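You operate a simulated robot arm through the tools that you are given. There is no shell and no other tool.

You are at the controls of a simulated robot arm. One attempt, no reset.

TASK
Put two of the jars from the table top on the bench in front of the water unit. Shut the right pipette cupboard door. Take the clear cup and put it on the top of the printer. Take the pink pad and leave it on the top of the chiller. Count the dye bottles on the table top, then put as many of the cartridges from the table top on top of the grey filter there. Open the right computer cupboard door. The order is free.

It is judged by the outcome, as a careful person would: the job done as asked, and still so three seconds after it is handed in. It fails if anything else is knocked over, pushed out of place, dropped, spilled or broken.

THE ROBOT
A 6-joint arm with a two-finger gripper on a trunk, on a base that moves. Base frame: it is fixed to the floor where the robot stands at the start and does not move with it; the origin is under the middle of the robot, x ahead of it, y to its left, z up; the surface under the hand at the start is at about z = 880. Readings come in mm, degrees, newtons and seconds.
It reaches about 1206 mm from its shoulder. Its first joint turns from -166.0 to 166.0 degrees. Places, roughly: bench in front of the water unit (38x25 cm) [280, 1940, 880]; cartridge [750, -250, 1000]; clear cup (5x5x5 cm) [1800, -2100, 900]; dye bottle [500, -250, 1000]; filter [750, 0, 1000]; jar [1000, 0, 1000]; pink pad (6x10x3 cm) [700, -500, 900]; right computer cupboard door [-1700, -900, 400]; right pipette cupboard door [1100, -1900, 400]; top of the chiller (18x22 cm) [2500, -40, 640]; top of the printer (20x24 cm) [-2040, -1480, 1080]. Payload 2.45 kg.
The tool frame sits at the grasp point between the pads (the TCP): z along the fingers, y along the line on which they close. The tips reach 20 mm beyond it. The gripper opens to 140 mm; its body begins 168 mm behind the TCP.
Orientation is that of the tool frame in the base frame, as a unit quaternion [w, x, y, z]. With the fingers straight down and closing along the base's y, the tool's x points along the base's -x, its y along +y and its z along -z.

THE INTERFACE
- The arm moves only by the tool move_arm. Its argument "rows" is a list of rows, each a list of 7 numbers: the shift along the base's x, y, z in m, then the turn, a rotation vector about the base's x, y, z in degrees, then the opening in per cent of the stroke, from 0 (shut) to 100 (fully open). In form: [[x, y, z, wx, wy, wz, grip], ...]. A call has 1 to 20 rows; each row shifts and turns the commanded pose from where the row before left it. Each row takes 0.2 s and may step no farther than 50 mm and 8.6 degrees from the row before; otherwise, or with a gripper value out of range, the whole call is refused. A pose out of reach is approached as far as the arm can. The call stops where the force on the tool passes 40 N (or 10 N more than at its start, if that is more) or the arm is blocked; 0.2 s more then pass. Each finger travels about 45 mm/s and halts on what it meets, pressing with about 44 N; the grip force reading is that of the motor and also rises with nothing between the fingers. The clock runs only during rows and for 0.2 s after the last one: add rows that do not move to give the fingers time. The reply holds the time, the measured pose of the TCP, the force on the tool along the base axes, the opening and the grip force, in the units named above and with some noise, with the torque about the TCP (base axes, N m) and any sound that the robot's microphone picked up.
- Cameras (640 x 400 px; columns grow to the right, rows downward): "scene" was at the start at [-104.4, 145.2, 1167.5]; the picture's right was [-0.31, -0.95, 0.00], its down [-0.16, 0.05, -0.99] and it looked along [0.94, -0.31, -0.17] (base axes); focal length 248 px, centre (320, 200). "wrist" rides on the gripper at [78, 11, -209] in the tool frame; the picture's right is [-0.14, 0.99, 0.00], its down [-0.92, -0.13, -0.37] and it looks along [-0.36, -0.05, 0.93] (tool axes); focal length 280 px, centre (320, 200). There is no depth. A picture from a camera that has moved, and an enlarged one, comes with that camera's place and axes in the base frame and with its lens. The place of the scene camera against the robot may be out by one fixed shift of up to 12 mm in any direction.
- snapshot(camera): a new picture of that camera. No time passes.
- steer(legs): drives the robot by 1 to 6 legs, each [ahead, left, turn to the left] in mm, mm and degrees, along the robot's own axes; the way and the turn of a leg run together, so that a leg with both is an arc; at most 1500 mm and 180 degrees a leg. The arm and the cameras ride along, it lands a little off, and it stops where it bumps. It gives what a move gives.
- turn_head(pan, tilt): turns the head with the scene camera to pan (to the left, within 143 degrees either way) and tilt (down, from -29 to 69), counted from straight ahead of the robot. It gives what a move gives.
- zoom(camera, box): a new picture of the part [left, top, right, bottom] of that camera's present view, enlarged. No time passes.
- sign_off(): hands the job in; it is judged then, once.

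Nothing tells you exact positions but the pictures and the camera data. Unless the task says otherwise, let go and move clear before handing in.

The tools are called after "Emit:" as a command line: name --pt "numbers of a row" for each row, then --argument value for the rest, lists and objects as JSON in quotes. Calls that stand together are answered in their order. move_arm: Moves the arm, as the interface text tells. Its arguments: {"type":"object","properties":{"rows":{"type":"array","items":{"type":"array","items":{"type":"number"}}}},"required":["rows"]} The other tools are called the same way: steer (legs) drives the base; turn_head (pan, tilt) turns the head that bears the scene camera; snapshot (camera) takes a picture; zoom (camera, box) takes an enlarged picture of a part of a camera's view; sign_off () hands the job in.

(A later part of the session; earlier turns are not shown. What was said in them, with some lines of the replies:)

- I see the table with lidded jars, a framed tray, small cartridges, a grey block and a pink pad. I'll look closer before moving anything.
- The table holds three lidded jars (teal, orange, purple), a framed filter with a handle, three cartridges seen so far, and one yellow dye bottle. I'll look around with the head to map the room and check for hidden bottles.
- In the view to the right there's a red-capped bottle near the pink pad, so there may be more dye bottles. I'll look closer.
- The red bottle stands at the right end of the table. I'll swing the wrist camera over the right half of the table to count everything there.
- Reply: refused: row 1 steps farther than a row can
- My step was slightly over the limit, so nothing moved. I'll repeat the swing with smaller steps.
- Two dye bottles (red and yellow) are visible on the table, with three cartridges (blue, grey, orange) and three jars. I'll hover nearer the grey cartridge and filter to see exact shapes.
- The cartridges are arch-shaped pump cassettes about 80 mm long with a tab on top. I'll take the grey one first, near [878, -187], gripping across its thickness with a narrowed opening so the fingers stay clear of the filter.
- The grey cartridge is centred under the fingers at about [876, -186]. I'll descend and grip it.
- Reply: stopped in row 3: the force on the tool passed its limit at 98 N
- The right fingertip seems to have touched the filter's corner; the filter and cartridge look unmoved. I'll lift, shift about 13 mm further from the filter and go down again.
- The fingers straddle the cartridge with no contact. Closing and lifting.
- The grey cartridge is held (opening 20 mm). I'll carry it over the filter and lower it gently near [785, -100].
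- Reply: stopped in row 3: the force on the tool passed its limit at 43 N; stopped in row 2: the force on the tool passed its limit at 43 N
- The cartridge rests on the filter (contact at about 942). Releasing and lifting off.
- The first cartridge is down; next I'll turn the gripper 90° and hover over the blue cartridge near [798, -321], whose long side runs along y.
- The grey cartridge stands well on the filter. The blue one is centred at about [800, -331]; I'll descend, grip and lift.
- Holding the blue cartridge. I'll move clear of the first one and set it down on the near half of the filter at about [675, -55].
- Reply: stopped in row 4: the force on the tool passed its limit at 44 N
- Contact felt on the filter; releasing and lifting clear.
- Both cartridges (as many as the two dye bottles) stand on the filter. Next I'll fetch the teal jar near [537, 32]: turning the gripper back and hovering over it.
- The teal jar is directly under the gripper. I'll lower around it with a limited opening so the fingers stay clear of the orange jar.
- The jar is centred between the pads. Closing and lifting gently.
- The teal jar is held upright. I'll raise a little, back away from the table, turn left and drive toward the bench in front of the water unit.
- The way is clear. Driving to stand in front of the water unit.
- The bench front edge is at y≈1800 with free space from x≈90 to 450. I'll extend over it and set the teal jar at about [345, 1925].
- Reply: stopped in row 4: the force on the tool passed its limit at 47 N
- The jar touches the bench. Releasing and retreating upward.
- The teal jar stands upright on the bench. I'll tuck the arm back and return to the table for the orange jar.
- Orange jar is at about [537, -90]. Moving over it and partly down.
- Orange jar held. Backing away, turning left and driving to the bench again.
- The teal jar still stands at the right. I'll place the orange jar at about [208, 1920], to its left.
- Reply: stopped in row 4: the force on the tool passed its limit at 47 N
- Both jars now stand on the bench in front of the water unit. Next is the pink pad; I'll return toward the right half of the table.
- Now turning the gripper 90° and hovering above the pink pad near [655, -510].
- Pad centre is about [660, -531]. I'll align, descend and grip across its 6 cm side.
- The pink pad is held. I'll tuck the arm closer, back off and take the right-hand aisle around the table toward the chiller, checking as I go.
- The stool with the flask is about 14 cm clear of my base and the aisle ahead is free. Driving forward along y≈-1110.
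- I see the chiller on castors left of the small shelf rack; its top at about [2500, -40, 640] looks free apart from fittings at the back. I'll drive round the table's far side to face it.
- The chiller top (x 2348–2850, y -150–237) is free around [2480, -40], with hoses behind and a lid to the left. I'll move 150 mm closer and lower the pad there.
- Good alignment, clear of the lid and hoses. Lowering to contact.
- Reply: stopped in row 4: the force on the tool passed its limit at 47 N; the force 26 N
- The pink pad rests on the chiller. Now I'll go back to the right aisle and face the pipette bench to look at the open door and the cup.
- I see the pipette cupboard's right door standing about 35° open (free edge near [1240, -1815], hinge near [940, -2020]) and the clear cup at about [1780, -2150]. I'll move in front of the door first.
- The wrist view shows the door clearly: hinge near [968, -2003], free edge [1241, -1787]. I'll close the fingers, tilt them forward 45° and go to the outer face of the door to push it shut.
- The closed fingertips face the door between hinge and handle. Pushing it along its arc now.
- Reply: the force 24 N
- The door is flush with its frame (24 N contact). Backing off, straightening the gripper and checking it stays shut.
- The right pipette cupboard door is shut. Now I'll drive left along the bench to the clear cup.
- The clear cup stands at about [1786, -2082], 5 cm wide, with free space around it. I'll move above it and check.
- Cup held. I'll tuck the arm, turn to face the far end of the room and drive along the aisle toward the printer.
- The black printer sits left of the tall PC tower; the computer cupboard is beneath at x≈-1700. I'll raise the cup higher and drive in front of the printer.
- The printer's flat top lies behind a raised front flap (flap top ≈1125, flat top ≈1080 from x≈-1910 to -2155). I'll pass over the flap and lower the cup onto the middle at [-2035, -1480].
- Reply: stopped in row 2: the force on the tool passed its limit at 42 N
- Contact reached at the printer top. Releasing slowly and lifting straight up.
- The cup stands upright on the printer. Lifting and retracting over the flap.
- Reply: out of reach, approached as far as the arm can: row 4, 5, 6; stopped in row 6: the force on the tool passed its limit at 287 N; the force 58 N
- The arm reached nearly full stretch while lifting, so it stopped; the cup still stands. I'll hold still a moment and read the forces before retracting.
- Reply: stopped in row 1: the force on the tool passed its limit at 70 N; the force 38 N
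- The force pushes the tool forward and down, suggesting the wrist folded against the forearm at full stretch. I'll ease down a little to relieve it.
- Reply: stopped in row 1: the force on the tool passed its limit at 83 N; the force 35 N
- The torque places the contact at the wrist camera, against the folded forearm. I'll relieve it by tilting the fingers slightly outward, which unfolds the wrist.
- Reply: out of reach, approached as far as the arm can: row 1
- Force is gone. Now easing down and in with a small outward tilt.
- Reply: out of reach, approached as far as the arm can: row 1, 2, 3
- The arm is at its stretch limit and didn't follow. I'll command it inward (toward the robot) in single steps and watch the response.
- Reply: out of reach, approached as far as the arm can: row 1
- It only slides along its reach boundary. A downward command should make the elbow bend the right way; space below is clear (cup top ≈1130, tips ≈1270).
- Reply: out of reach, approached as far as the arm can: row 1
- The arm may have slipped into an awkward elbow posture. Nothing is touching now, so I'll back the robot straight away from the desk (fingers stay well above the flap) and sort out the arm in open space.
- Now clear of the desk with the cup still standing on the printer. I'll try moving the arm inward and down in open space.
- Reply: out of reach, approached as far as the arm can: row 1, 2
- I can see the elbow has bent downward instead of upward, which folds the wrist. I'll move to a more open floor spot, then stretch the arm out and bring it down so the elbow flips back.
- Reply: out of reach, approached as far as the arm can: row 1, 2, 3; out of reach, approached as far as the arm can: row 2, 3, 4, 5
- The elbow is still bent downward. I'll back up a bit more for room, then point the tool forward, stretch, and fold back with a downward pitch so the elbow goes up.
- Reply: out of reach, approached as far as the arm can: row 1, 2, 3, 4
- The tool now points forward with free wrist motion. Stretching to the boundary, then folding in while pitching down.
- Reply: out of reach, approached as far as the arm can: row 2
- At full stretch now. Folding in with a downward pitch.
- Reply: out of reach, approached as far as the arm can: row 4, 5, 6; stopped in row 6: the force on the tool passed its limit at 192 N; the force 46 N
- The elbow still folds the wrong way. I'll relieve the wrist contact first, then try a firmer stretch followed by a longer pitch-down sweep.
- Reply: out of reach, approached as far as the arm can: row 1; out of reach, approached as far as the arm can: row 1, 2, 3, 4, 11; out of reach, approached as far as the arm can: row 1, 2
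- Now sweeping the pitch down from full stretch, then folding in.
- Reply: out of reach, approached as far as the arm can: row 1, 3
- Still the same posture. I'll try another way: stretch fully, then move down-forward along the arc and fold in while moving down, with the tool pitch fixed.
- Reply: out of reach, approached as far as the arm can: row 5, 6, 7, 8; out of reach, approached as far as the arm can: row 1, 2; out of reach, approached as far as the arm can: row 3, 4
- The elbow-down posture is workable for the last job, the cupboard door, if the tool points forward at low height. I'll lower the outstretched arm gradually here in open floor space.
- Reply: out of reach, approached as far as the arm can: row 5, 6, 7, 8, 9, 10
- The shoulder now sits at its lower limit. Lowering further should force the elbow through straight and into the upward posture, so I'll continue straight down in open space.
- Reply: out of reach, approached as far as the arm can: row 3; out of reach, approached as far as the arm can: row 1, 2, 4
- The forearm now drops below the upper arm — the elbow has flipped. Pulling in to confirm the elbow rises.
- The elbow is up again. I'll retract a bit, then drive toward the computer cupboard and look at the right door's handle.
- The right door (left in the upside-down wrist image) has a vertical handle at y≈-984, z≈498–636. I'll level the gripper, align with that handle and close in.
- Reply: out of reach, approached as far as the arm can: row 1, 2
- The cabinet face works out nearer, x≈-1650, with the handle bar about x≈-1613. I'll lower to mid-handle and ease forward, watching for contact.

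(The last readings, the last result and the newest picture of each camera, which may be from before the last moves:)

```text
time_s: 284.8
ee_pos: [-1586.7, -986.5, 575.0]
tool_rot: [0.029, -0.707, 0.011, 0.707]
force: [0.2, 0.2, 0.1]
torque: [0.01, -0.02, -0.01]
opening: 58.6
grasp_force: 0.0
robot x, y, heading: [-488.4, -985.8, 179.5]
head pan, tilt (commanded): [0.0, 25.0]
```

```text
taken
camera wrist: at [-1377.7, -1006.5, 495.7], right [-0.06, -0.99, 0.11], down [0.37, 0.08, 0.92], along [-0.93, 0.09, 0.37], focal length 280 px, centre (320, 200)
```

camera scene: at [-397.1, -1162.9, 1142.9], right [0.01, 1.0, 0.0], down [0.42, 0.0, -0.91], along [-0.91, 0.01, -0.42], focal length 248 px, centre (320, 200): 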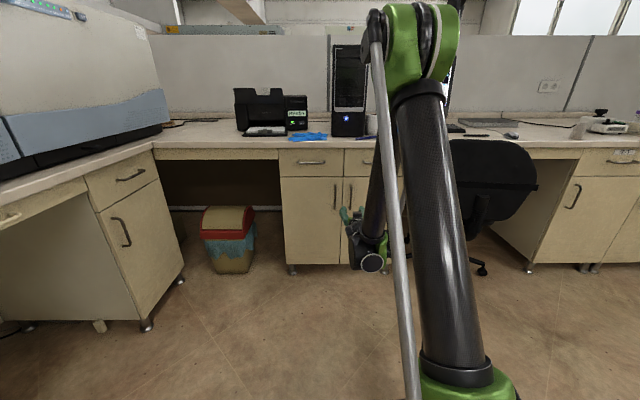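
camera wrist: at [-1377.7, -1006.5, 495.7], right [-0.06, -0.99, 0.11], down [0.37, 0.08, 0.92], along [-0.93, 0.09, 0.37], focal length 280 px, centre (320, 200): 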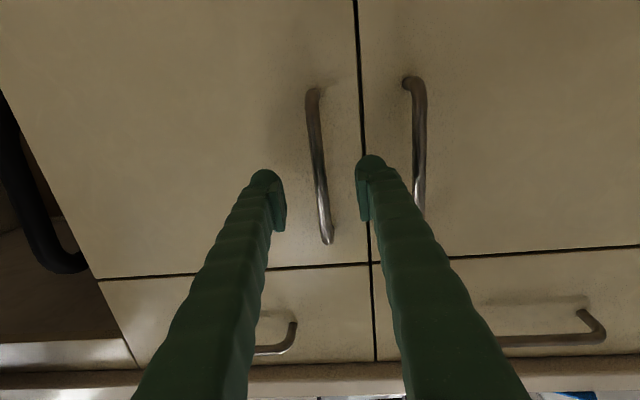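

Emit:
move_arm --pt "-0.01 0 0 0 0 0 42" --pt "-0.008 0 0 0 0 0 42" --pt "-0.006 0 0 0 0 0 42" --pt "-0.004 0 0 0 0 0 42"

Emit:
snapshot --camera "wrist"

```text
time_s: 285.8
ee_pos: [-1613.1, -986.4, 575.1]
tool_rot: [0.029, -0.707, 0.012, 0.707]
force: [0.0, -0.2, 0.2]
torque: [0.01, -0.02, 0.02]
opening: 58.9
grasp_force: 0.0
robot x, y, heading: [-488.4, -986.6, 179.5]
head pan, tilt (commanded): [0.0, 25.0]
```

```text
taken
camera wrist: at [-1404.4, -1006.2, 495.1], right [-0.06, -0.99, 0.11], down [0.37, 0.08, 0.92], along [-0.93, 0.09, 0.37], focal length 280 px, centre (320, 200)
```

wrist: 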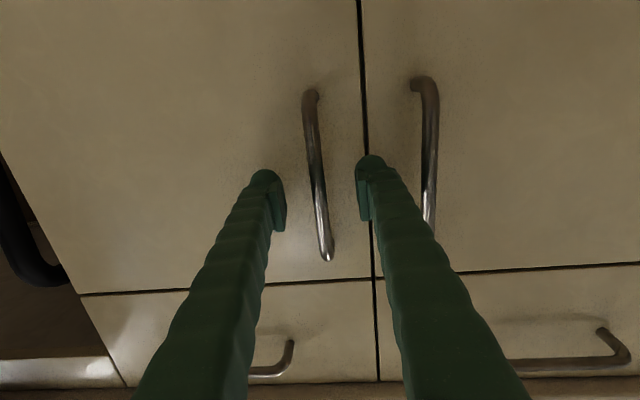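

Emit:
move_arm --pt "-0.005 0 0 0 0 0 42" --pt "-0.005 0 0 0 0 0 42" --pt "-0.004 0 0 0 0 0 42" --pt "-0.004 0 0 0 0 0 42"

Emit:
zoom --camera "wrist" --box '[240, 80, 400, 260]'

```text
time_s: 286.7
ee_pos: [-1626.1, -986.6, 575.5]
tool_rot: [0.029, -0.707, 0.012, 0.707]
force: [8.4, 0.9, 1.2]
torque: [-0.06, 0.02, 0.31]
opening: 58.8
grasp_force: 0.5
robot x, y, heading: [-492.6, -987.0, 179.7]
head pan, tilt (commanded): [0.0, 25.0]
stopped in row 4: the force on the tool passed its limit at 51 N (the readings are from after the stop); the commanded pose is now the measured one
```

```text
2.22 times, centred on (320, 170) of wrist
camera zoom: at [-1417.5, -1006.5, 496.1], right [-0.06, -0.99, 0.11], down [0.38, 0.08, 0.92], along [-0.93, 0.09, 0.37], focal length 623 px, centre (320, 267)
```

zoom: 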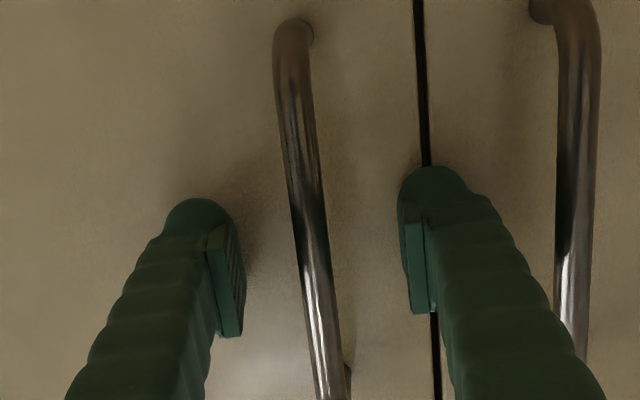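

Tips touched the door face at x≈-1646. I'll back off 6 mm and close on the handle bar.

Emit:
move_arm --pt "0.006 0 0 0 0 0 42" --pt "0 0 0 0 0 0 20" --pt "0 0 0 0 0 0 0" --pt "0 0 0 0 0 0 0" --pt "0 0 0 0 0 0 0" --pt "0 0 0 0 0 0 0"

Emit:
snapshot --camera "wrist"

```text
time_s: 288.1
ee_pos: [-1621.3, -985.4, 575.0]
tool_rot: [0.026, -0.707, 0.012, 0.707]
force: [0.2, 1.2, -0.9]
torque: [-1.26, 0.03, 0.03]
opening: 5.8
grasp_force: 34.5
robot x, y, heading: [-490.6, -986.5, 179.4]
head pan, tilt (commanded): [0.0, 25.0]
```

```text
taken
camera wrist: at [-1412.5, -1005.4, 495.3], right [-0.06, -0.99, 0.11], down [0.37, 0.09, 0.92], along [-0.93, 0.09, 0.37], focal length 280 px, centre (320, 200)
```

wrist: 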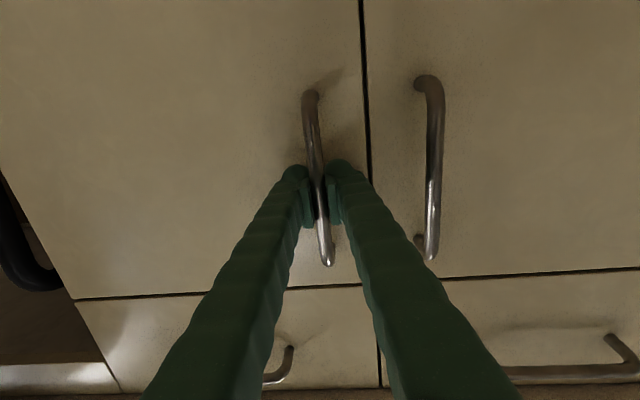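

The handle is gripped. I'll pull the door along its arc about the hinge (≈[-1646, -660]), turning the gripper with it.

Emit:
move_arm --pt "0.0142 0.0014 0 0 0 2.5 0" --pt "0.0141 0.002 0 0 0 2.5 0" --pt "0.0139 0.0026 0 0 0 2.5 0" --pt "0.014 0.0033 0 0 0 2.5 0"

Emit:
snapshot --camera "wrist"

```text
time_s: 289.1
ee_pos: [-1565.2, -974.1, 575.2]
tool_rot: [-0.032, -0.705, -0.05, 0.707]
force: [-3.8, 11.3, -9.1]
torque: [-1.25, 0.01, 0.11]
opening: 6.3
grasp_force: 34.7
robot x, y, heading: [-487.4, -984.3, 179.6]
head pan, tilt (commanded): [0.0, 25.0]
```

```text
taken
camera wrist: at [-1356.0, -958.5, 495.4], right [0.12, -0.99, 0.11], down [0.35, 0.15, 0.92], along [-0.93, -0.07, 0.37], focal length 280 px, centre (320, 200)
```

wrist: 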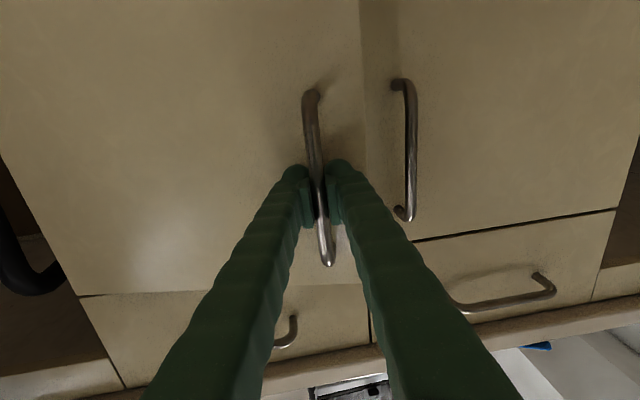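

The door follows smoothly with low forces. Continuing the arc.

Emit:
move_arm --pt "0.0137 0.0038 0 0 0 2.5 0" --pt "0.0136 0.0045 0 0 0 2.5 0" --pt "0.0133 0.005 0 0 0 2.5 0" --pt "0.0131 0.0056 0 0 0 2.5 0" --pt "0.0129 0.0062 0 0 0 2.5 0" --pt "0.0125 0.0067 0 0 0 2.5 0"

Emit:
snapshot --camera "wrist"

Emit:
snapshot --camera "scene"

```text
time_s: 290.1
ee_pos: [-1513.3, -953.8, 575.0]
tool_rot: [-0.091, -0.699, -0.107, 0.701]
force: [0.0, 1.6, -7.0]
torque: [-1.2, -0.33, -0.02]
opening: 6.1
grasp_force: 34.4
robot x, y, heading: [-488.6, -988.5, 179.3]
head pan, tilt (commanded): [0.0, 25.0]
stopped in row 5: the force on the tool passed its limit at 42 N (the readings are from after the stop); the commanded pose is now the measured one
```

```text
taken
camera wrist: at [-1309.4, -904.3, 495.4], right [0.27, -0.95, 0.12], down [0.33, 0.2, 0.92], along [-0.9, -0.22, 0.37], focal length 280 px, centre (320, 200)
```

wrist: 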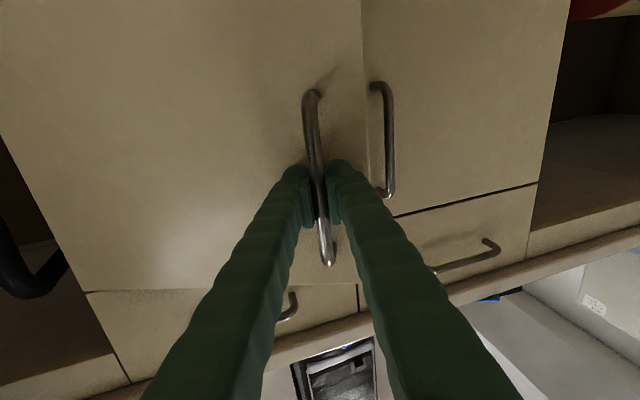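

```text
taken
camera scene: at [-397.6, -1162.5, 1143.0], right [0.01, 1.0, 0.0], down [0.42, 0.0, -0.91], along [-0.91, 0.01, -0.42], focal length 248 px, centre (320, 200)
```

scene: 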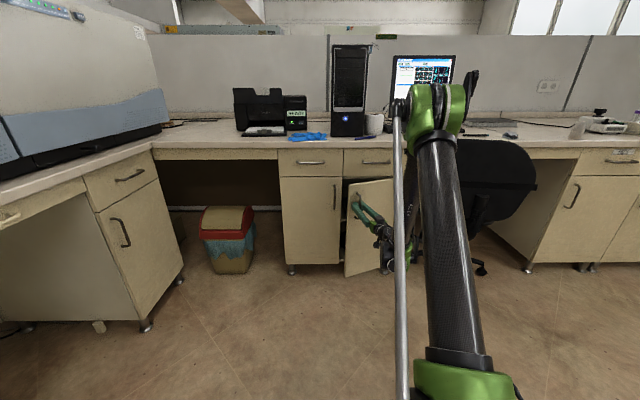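

About 20° open. I refined the hinge estimate to ≈[-1655, -661] from the traced arc; continuing with it.

Emit:
move_arm --pt "0.01265 0.0064 0 0 0 2.5 0" --pt "0.0123 0.007 0 0 0 2.5 0" --pt "0.012 0.0075 0 0 0 2.5 0" --pt "0.0117 0.008 0 0 0 2.5 0"

Emit:
move_arm --pt "0.0113 0.0086 0 0 0 2.5 0" --pt "0.0109 0.009 0 0 0 2.5 0" --pt "0.0105 0.0095 0 0 0 2.5 0" --pt "0.0101 0.01 0 0 0 2.5 0"

Emit:
snapshot --camera "scene"

```text
time_s: 291.1
ee_pos: [-1466.1, -924.4, 576.3]
tool_rot: [-0.151, -0.687, -0.167, 0.691]
force: [-8.4, 9.7, -30.5]
torque: [-1.18, -0.38, 0.12]
opening: 6.1
grasp_force: 34.8
robot x, y, heading: [-489.9, -983.6, 179.4]
head pan, tilt (commanded): [0.0, 25.0]
```

```text
time_s: 292.0
ee_pos: [-1430.9, -893.4, 576.9]
tool_rot: [-0.2, -0.673, -0.213, 0.679]
force: [-1.6, 2.4, -1.9]
torque: [-1.09, -0.66, 0.02]
opening: 5.9
grasp_force: 34.7
robot x, y, heading: [-489.7, -984.2, 179.4]
head pan, tilt (commanded): [0.0, 25.0]
stopped in row 4: the force on the tool passed its limit at 46 N (the readings are from after the stop); the commanded pose is now the measured one
```

```text
taken
camera scene: at [-398.0, -1162.3, 1143.0], right [0.01, 1.0, 0.0], down [0.42, 0.0, -0.91], along [-0.91, 0.01, -0.42], focal length 248 px, centre (320, 200)
```

scene: 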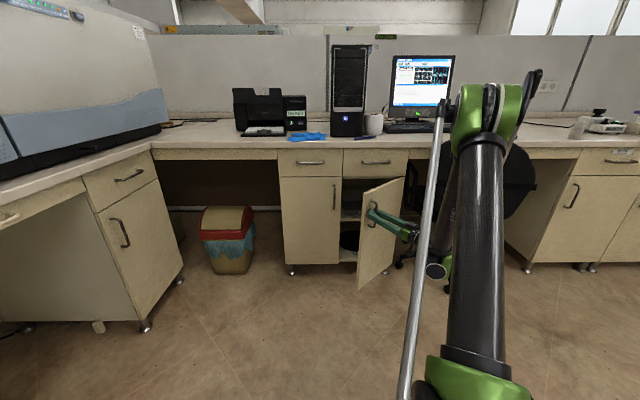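

Emit:
move_arm --pt "0.00925 0.0099 0 0 0 2.5 0" --pt "0.0088 0.0103 0 0 0 2.5 0" --pt "0.00835 0.0107 0 0 0 2.5 0" --pt "0.0079 0.011 0 0 0 2.5 0"

Emit:
move_arm --pt "0.0074 0.0113 0 0 0 2.5 0" --pt "0.0069 0.0117 0 0 0 2.5 0" --pt "0.0064 0.012 0 0 0 2.5 0" --pt "0.0058 0.0122 0 0 0 2.5 0"

Emit:
snapshot --camera "scene"

Emit:
snapshot --camera "wrist"

```text
time_s: 293.0
ee_pos: [-1396.9, -848.1, 576.3]
tool_rot: [-0.259, -0.652, -0.271, 0.659]
force: [-24.7, 13.8, -5.1]
torque: [-0.82, -0.91, 0.23]
opening: 6.0
grasp_force: 34.1
robot x, y, heading: [-494.7, -987.0, 179.4]
head pan, tilt (commanded): [0.0, 25.0]
```

```text
time_s: 293.6
ee_pos: [-1384.6, -828.4, 576.4]
tool_rot: [-0.283, -0.641, -0.296, 0.649]
force: [-4.7, 2.9, -11.3]
torque: [-0.88, -0.91, 0.04]
opening: 6.0
grasp_force: 34.2
robot x, y, heading: [-490.9, -984.6, 179.1]
head pan, tilt (commanded): [0.0, 25.0]
stopped in row 3: the force on the tool passed its limit at 43 N (the readings are from after the stop); the commanded pose is now the measured one
```

```text
taken
camera scene: at [-398.9, -1162.0, 1143.0], right [0.01, 1.0, 0.0], down [0.42, -0.01, -0.91], along [-0.91, 0.01, -0.42], focal length 248 px, centre (320, 200)
```

scene: 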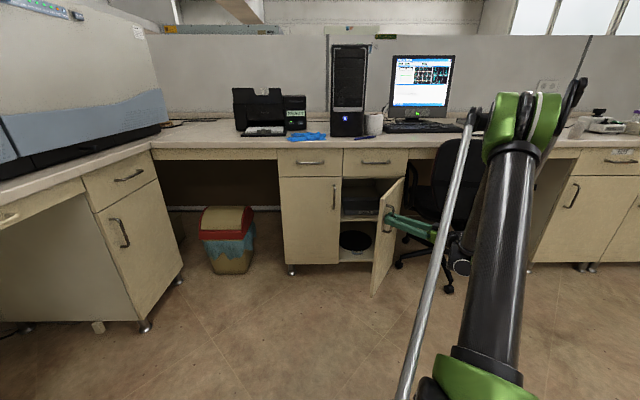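

```text
taken
camera wrist: at [-1239.0, -676.8, 496.6], right [0.74, -0.66, 0.12], down [0.16, 0.35, 0.92], along [-0.65, -0.67, 0.37], focal length 280 px, centre (320, 200)
```

wrist: 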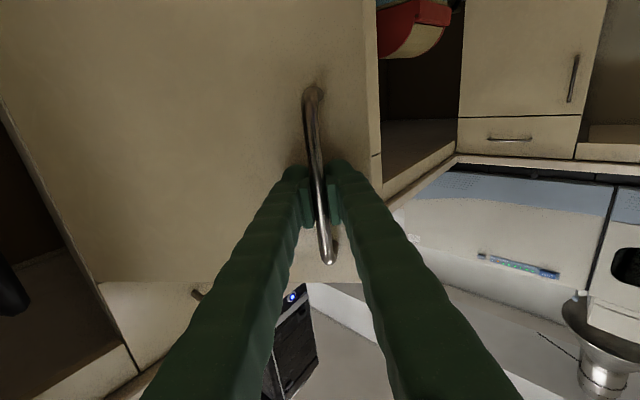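

The door is past 50°. A few more degrees with slightly less outward pull.

Emit:
move_arm --pt "0.0055 0.0118 0 0 0 2.5 0" --pt "0.005 0.0121 0 0 0 2.5 0" --pt "0.0045 0.0123 0 0 0 2.5 0" --pt "0.004 0.0125 0 0 0 2.5 0"

Emit:
move_arm --pt "0.0034 0.0127 0 0 0 2.5 0" --pt "0.003 0.0128 0 0 0 2.5 0" --pt "0.0022 0.013 0 0 0 2.5 0"

Emit:
snapshot --camera "scene"

```text
time_s: 294.6
ee_pos: [-1365.2, -780.3, 576.1]
tool_rot: [-0.338, -0.612, -0.351, 0.623]
force: [8.9, -1.5, -4.1]
torque: [-0.86, -0.91, -0.13]
opening: 6.1
grasp_force: 34.6
robot x, y, heading: [-492.6, -985.4, 179.3]
head pan, tilt (commanded): [0.0, 25.0]
```

```text
time_s: 295.4
ee_pos: [-1355.0, -740.1, 576.2]
tool_rot: [-0.38, -0.588, -0.391, 0.598]
force: [31.6, -4.2, -18.6]
torque: [-0.67, -1.02, -0.34]
opening: 6.1
grasp_force: 33.9
robot x, y, heading: [-488.5, -986.7, 179.2]
head pan, tilt (commanded): [0.0, 25.0]
```

```text
taken
camera scene: at [-398.1, -1162.1, 1143.0], right [0.01, 1.0, 0.0], down [0.42, -0.01, -0.91], along [-0.91, 0.01, -0.42], focal length 248 px, centre (320, 200)
```

scene: 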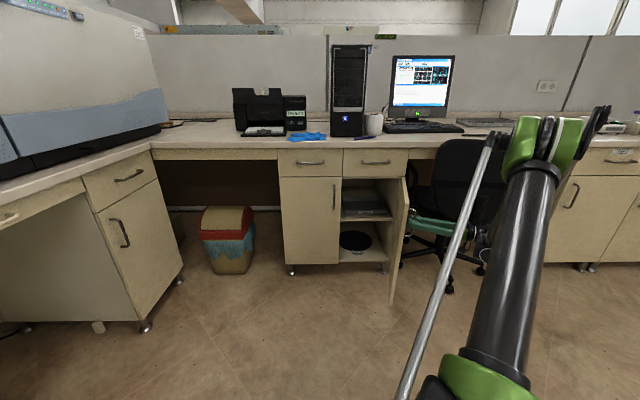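

About 72° open. I'll ease it a little further with a small outward correction, then let go.

Emit:
move_arm --pt "0.005 0.0125 0 0 0 2.5 0" --pt "0.0035 0.013 0 0 0 2.5 0" --pt "0.0025 0.0133 0 0 0 2.5 0"

Emit:
move_arm --pt "0.0015 0.0133 0 0 0 2.5 0" --pt "0.001 0.0133 0 0 0 2.5 0"

Emit:
snapshot --camera "scene"

Emit:
snapshot --camera "wrist"

```text
time_s: 296.3
ee_pos: [-1351.2, -702.1, 576.7]
tool_rot: [-0.417, -0.562, -0.427, 0.573]
force: [-7.1, 0.6, -7.3]
torque: [-0.19, -1.23, 0.1]
opening: 6.0
grasp_force: 34.2
robot x, y, heading: [-492.9, -986.6, 179.5]
head pan, tilt (commanded): [0.0, 25.0]
stopped in row 3: the force on the tool passed its limit at 53 N (the readings are from after the stop); the commanded pose is now the measured one
```

```text
time_s: 296.9
ee_pos: [-1350.4, -684.2, 577.0]
tool_rot: [-0.432, -0.55, -0.441, 0.562]
force: [-25.6, -0.5, -6.1]
torque: [-0.25, -1.21, 0.28]
opening: 5.9
grasp_force: 33.9
out of reach, approached as far as the arm can: row 2
robot x, y, heading: [-492.4, -984.7, 179.4]
head pan, tilt (commanded): [0.0, 25.0]
```

```text
taken
camera scene: at [-400.2, -1161.8, 1143.0], right [0.01, 1.0, 0.0], down [0.42, 0.0, -0.91], along [-0.91, 0.01, -0.42], focal length 248 px, centre (320, 200)
```

scene: 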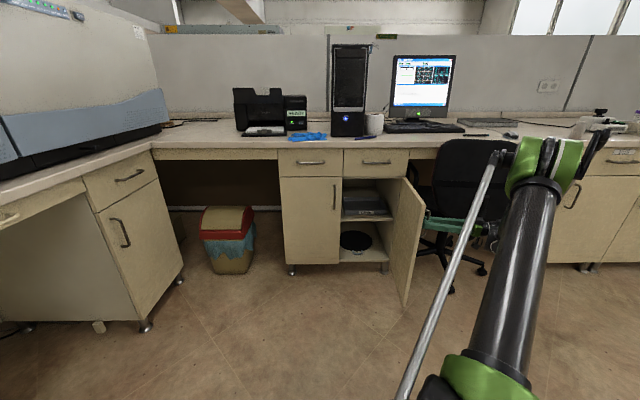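

```text
taken
camera wrist: at [-1292.0, -482.8, 496.4], right [0.96, -0.24, 0.12], down [-0.02, 0.39, 0.92], along [-0.26, -0.89, 0.37], focal length 280 px, centre (320, 200)
```

wrist: 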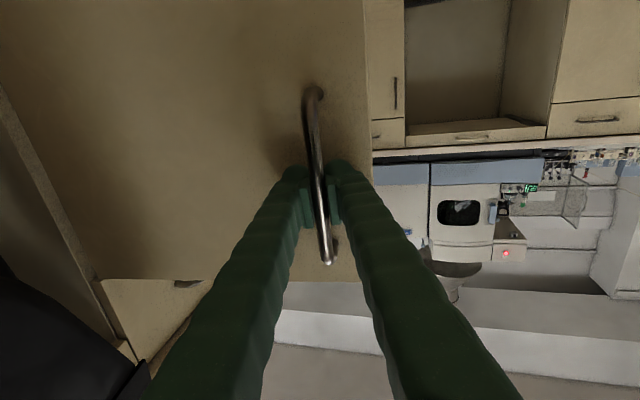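

The door stands about 80° open. Releasing the handle.

Emit:
move_arm --pt "0 0 0 0 0 0 20" --pt "0 0 0 0 0 0 40" --pt "0 0 0 0 0 0 55" --pt "0 0 0 0 0 0 55" --pt "0 0 0 0 0 0 55"

Emit:
snapshot --camera "wrist"

```text
time_s: 298.1
ee_pos: [-1349.6, -683.6, 578.0]
tool_rot: [-0.431, -0.55, -0.442, 0.563]
force: [0.1, 0.0, -0.3]
torque: [0.01, 0.03, -0.02]
opening: 76.7
grasp_force: 0.2
robot x, y, heading: [-488.8, -985.6, 179.2]
head pan, tilt (commanded): [0.0, 25.0]
```

```text
taken
camera wrist: at [-1290.6, -482.3, 496.9], right [0.96, -0.24, 0.12], down [-0.02, 0.39, 0.92], along [-0.26, -0.89, 0.37], focal length 280 px, centre (320, 200)
```

wrist: 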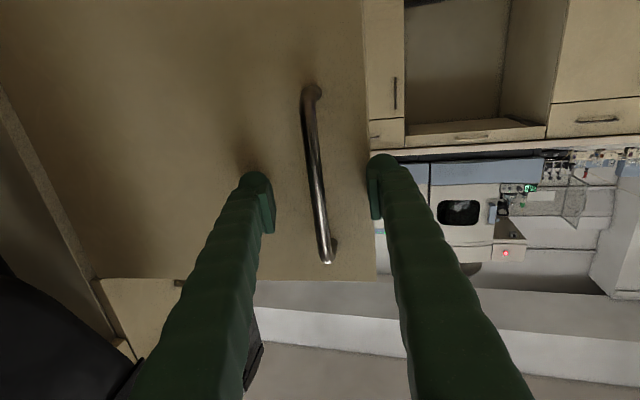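

Handle is free. I'll retreat along the tool axis by driving the base sideways and slightly back.

Emit:
steer --legs '[[-28, -110, 0]]'

Emit:
snapshot --camera "wrist"

Emit:
snapshot --camera "scene"

```text
time_s: 299.3
ee_pos: [-1322.1, -572.6, 578.2]
tool_rot: [-0.432, -0.55, -0.442, 0.562]
force: [-0.3, 0.2, 0.7]
torque: [0.0, 0.01, -0.03]
opening: 76.6
grasp_force: 0.1
robot x, y, heading: [-463.5, -872.1, 179.3]
head pan, tilt (commanded): [0.0, 25.0]
```

```text
taken
camera wrist: at [-1262.8, -370.9, 496.9], right [0.97, -0.23, 0.12], down [-0.02, 0.39, 0.92], along [-0.26, -0.89, 0.37], focal length 280 px, centre (320, 200)
```

wrist: 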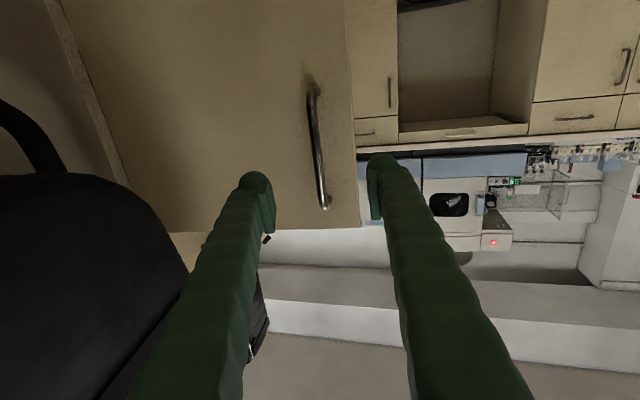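

```text
taken
camera scene: at [-370.9, -1049.7, 1143.0], right [0.01, 1.0, 0.0], down [0.42, 0.0, -0.91], along [-0.91, 0.01, -0.42], focal length 248 px, centre (320, 200)
```

scene: 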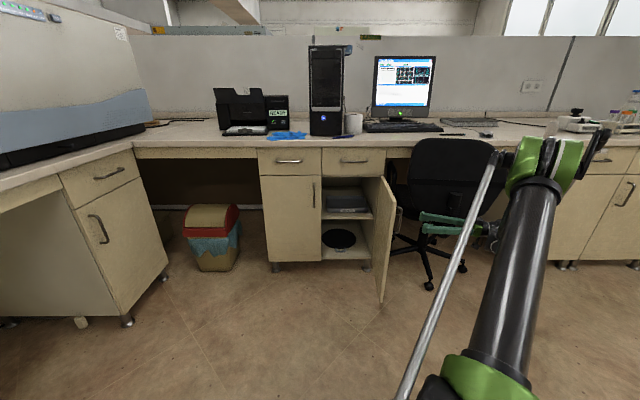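

The right computer cupboard door stays open. I'll back away and check everything once more.

Emit:
steer --legs '[[-430, 60, 0]]'

Emit:
turn_head --pan 3 --tilt 12

Emit:
snapshot --camera "scene"

Emit:
zoom --camera "scene" --box '[200, 100, 440, 280]'

```text
time_s: 302.0
ee_pos: [-885.1, -641.1, 578.5]
tool_rot: [-0.434, -0.548, -0.444, 0.56]
force: [-0.2, 0.3, 0.3]
torque: [0.0, 0.0, 0.01]
opening: 77.3
grasp_force: 0.1
robot x, y, heading: [-26.7, -935.7, 179.6]
head pan, tilt (commanded): [0.0, 25.0]
```

```text
time_s: 302.8
ee_pos: [-885.3, -641.6, 577.2]
tool_rot: [-0.434, -0.548, -0.444, 0.561]
force: [-0.2, 0.0, -0.1]
torque: [-0.02, 0.03, -0.02]
opening: 77.3
grasp_force: 0.1
robot x, y, heading: [-24.1, -937.2, 179.6]
head pan, tilt (commanded): [3.0, 12.0]
```

```text
taken
camera scene: at [67.5, -1118.4, 1164.0], right [-0.05, 1.0, 0.0], down [0.21, 0.01, -0.98], along [-0.98, -0.05, -0.21], focal length 248 px, centre (320, 200)
```

scene: 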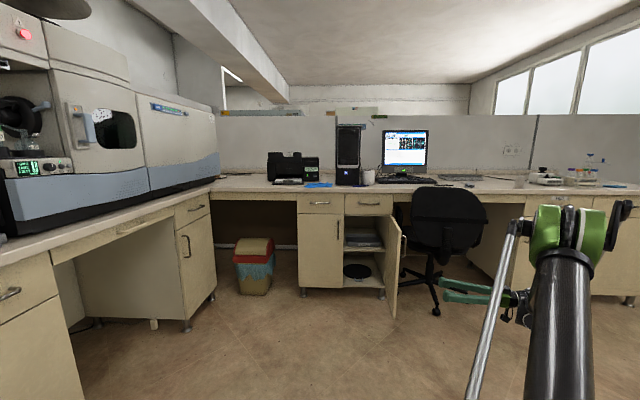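

```text
2.22 times, centred on (320, 190) of scene
camera zoom: at [67.5, -1118.4, 1164.0], right [-0.05, 1.0, 0.0], down [0.21, 0.01, -0.98], along [-0.98, -0.05, -0.21], focal length 550 px, centre (320, 222)
```

zoom: 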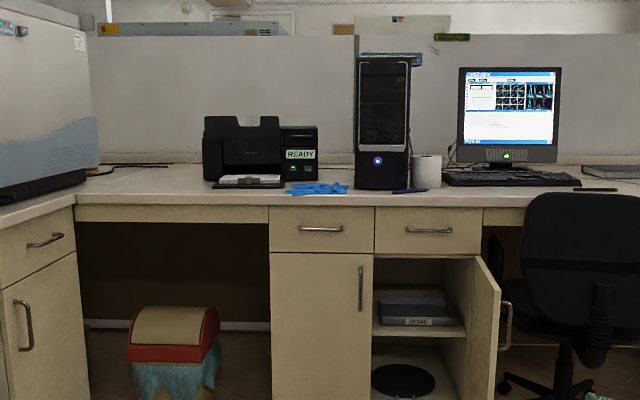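

Emit:
zoom --camera "scene" --box '[262, 140, 326, 190]'

```text
8.00 times, centred on (294, 165) of scene
camera zoom: at [67.5, -1118.4, 1164.0], right [-0.05, 1.0, 0.0], down [0.21, 0.01, -0.98], along [-0.98, -0.05, -0.21], focal length 1980 px, centre (528, 480)
```

zoom: 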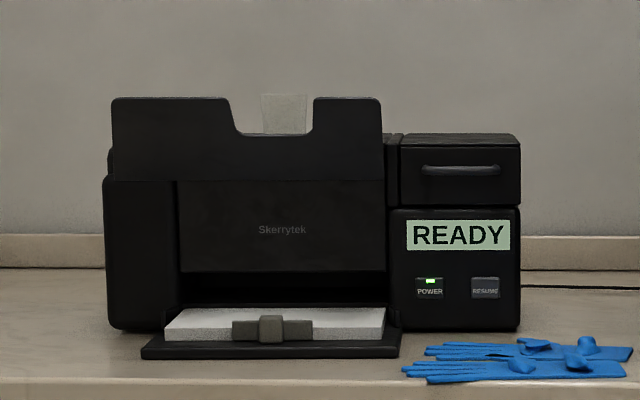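

The cup stands upright on the printer and the cupboard is open. A last look at the table and the pipette cupboard.

Emit:
turn_head --pan -125 --tilt 15

Emit:
snapshot --camera "scene"

Emit:
turn_head --pan 140 --tilt 15

Emit:
snapshot --camera "scene"

```text
time_s: 304.9
ee_pos: [-885.8, -641.8, 578.3]
tool_rot: [-0.434, -0.548, -0.444, 0.56]
force: [-0.2, -0.6, -0.7]
torque: [-0.01, 0.0, 0.02]
opening: 77.1
grasp_force: 0.0
robot x, y, heading: [-23.1, -937.7, 179.9]
head pan, tilt (commanded): [-125.0, 15.0]
```

```text
taken
camera scene: at [214.4, -1037.5, 1159.2], right [0.82, -0.58, 0.0], down [-0.15, -0.21, -0.97], along [0.56, 0.79, -0.26], focal length 248 px, centre (320, 200)
```

scene: 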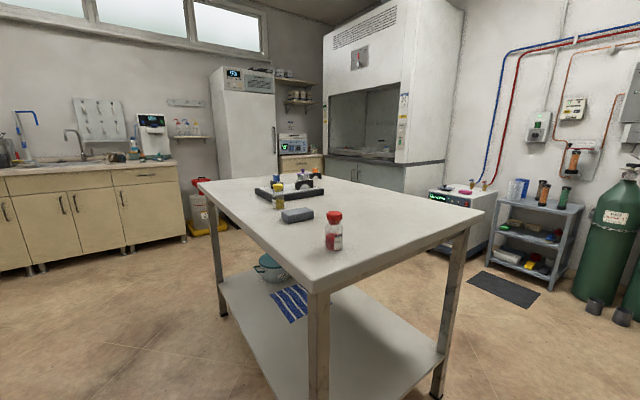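

```text
time_s: 308.6
ee_pos: [-885.6, -642.1, 578.7]
tool_rot: [-0.432, -0.549, -0.443, 0.562]
force: [0.0, -0.7, -0.2]
torque: [0.0, -0.02, 0.01]
opening: 77.3
grasp_force: 0.1
robot x, y, heading: [-25.0, -937.6, 179.8]
head pan, tilt (commanded): [140.0, 15.0]
```

```text
taken
camera scene: at [232.0, -1174.2, 1159.2], right [-0.65, -0.76, 0.0], down [-0.2, 0.17, -0.97], along [0.74, -0.62, -0.26], focal length 248 px, centre (320, 200)
```

scene: 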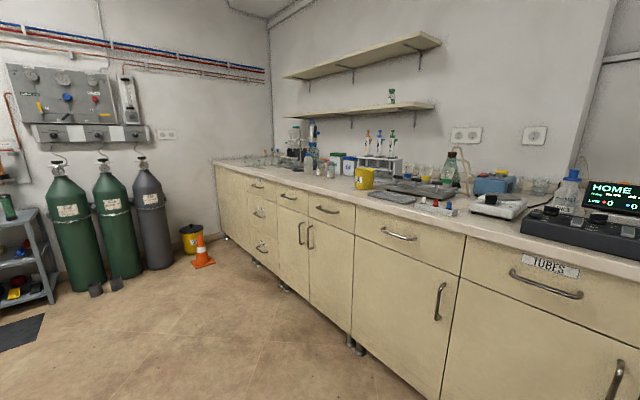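

Emit:
turn_head --pan -125 --tilt 15

Emit:
zoom --camera "scene" --box '[240, 150, 400, 270]'

Emit:
zoom --camera "scene" --box '[60, 90, 220, 210]'

Emit:
zoom --camera "scene" --box '[400, 150, 560, 270]'

```text
time_s: 312.2
ee_pos: [-885.5, -641.5, 578.3]
tool_rot: [-0.434, -0.548, -0.444, 0.56]
force: [-1.0, -1.0, -0.3]
torque: [0.0, -0.04, 0.0]
opening: 76.9
grasp_force: 0.0
robot x, y, heading: [-24.4, -939.0, 179.7]
head pan, tilt (commanded): [-125.0, 15.0]
```

```text
3.33 times, centred on (320, 210) of scene
camera zoom: at [214.4, -1037.5, 1159.2], right [0.82, -0.58, 0.0], down [-0.15, -0.21, -0.97], along [0.56, 0.79, -0.26], focal length 825 px, centre (320, 167)
```

zoom: 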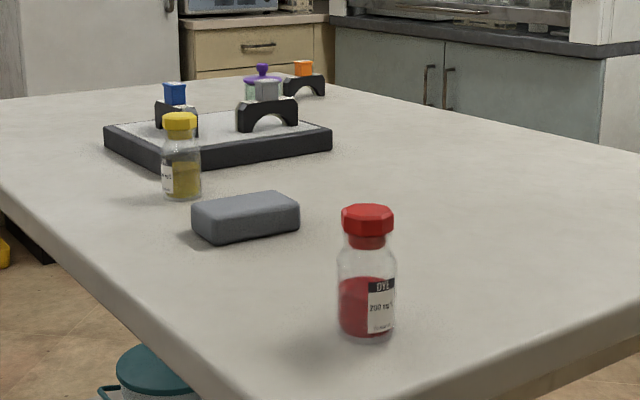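

```text
3.33 times, centred on (140, 150) of scene
camera zoom: at [214.4, -1037.5, 1159.2], right [0.82, -0.58, 0.0], down [-0.15, -0.21, -0.97], along [0.56, 0.79, -0.26], focal length 825 px, centre (920, 367)
```

zoom: 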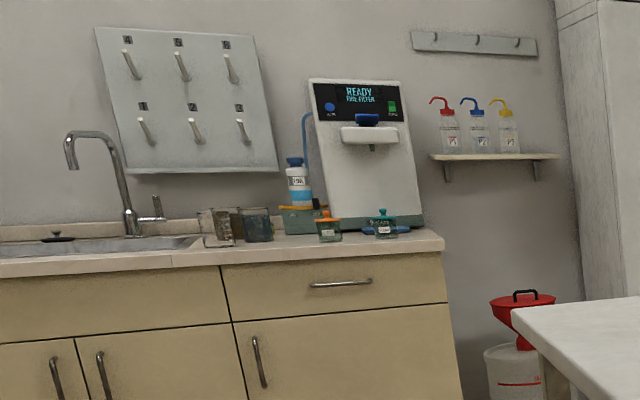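

```text
3.33 times, centred on (480, 210) of scene
camera zoom: at [214.4, -1037.5, 1159.2], right [0.82, -0.58, 0.0], down [-0.15, -0.21, -0.97], along [0.56, 0.79, -0.26], focal length 825 px, centre (-213, 167)
```

zoom: 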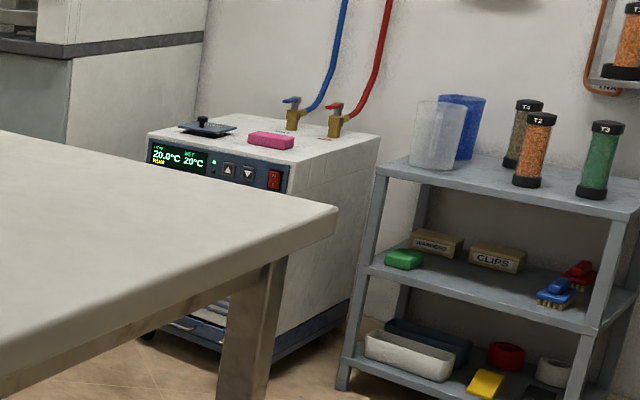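

From the final pictures:
- Two cartridges stand on the filter, matching the red and yellow dye bottles, the only two on the table.
- Two jars are on the bench in front of the water unit.
- The pink pad is on the chiller and the clear cup is on the printer.
- The right pipette cupboard door is shut and the right computer cupboard door is open.

The gripper is empty and clear of everything, so I'm handing the job in.

Emit:
sign_off

```text
The job is handed in.
```

I did every part of the job and handed it in. Pictures taken just before hand-in show everything standing where it was asked for.

| Task | Result |
|---|---|
| Jars | The teal and orange jars stand on the bench in front of the water unit. |
| Right pipette cupboard door | It is shut flush with its frame. |
| Clear cup | It stands upright in the middle of the flat part of the printer's top. |
| Pink pad | It lies flat on top of the chiller. |
| Cartridges | I counted two dye bottles on the table (red and yellow), so two cartridges (grey and blue) are on the grey filter. The orange one stays on the table. |
| Right computer cupboard door | It is open by about 80 degrees. |

There were two rough moments, and neither disturbed anything in the pictures:
- **At the filter:** while reaching for the first cartridge, a finger touched the filter's corner at about 98 N. The filter did not visibly move.
- **At the printer:** while lifting away from the cup, the arm stretched too far, and the wrist camera pressed against the robot's own forearm with a peak of 287 N. The cup stayed upright, and I backed into open floor to straighten the arm.
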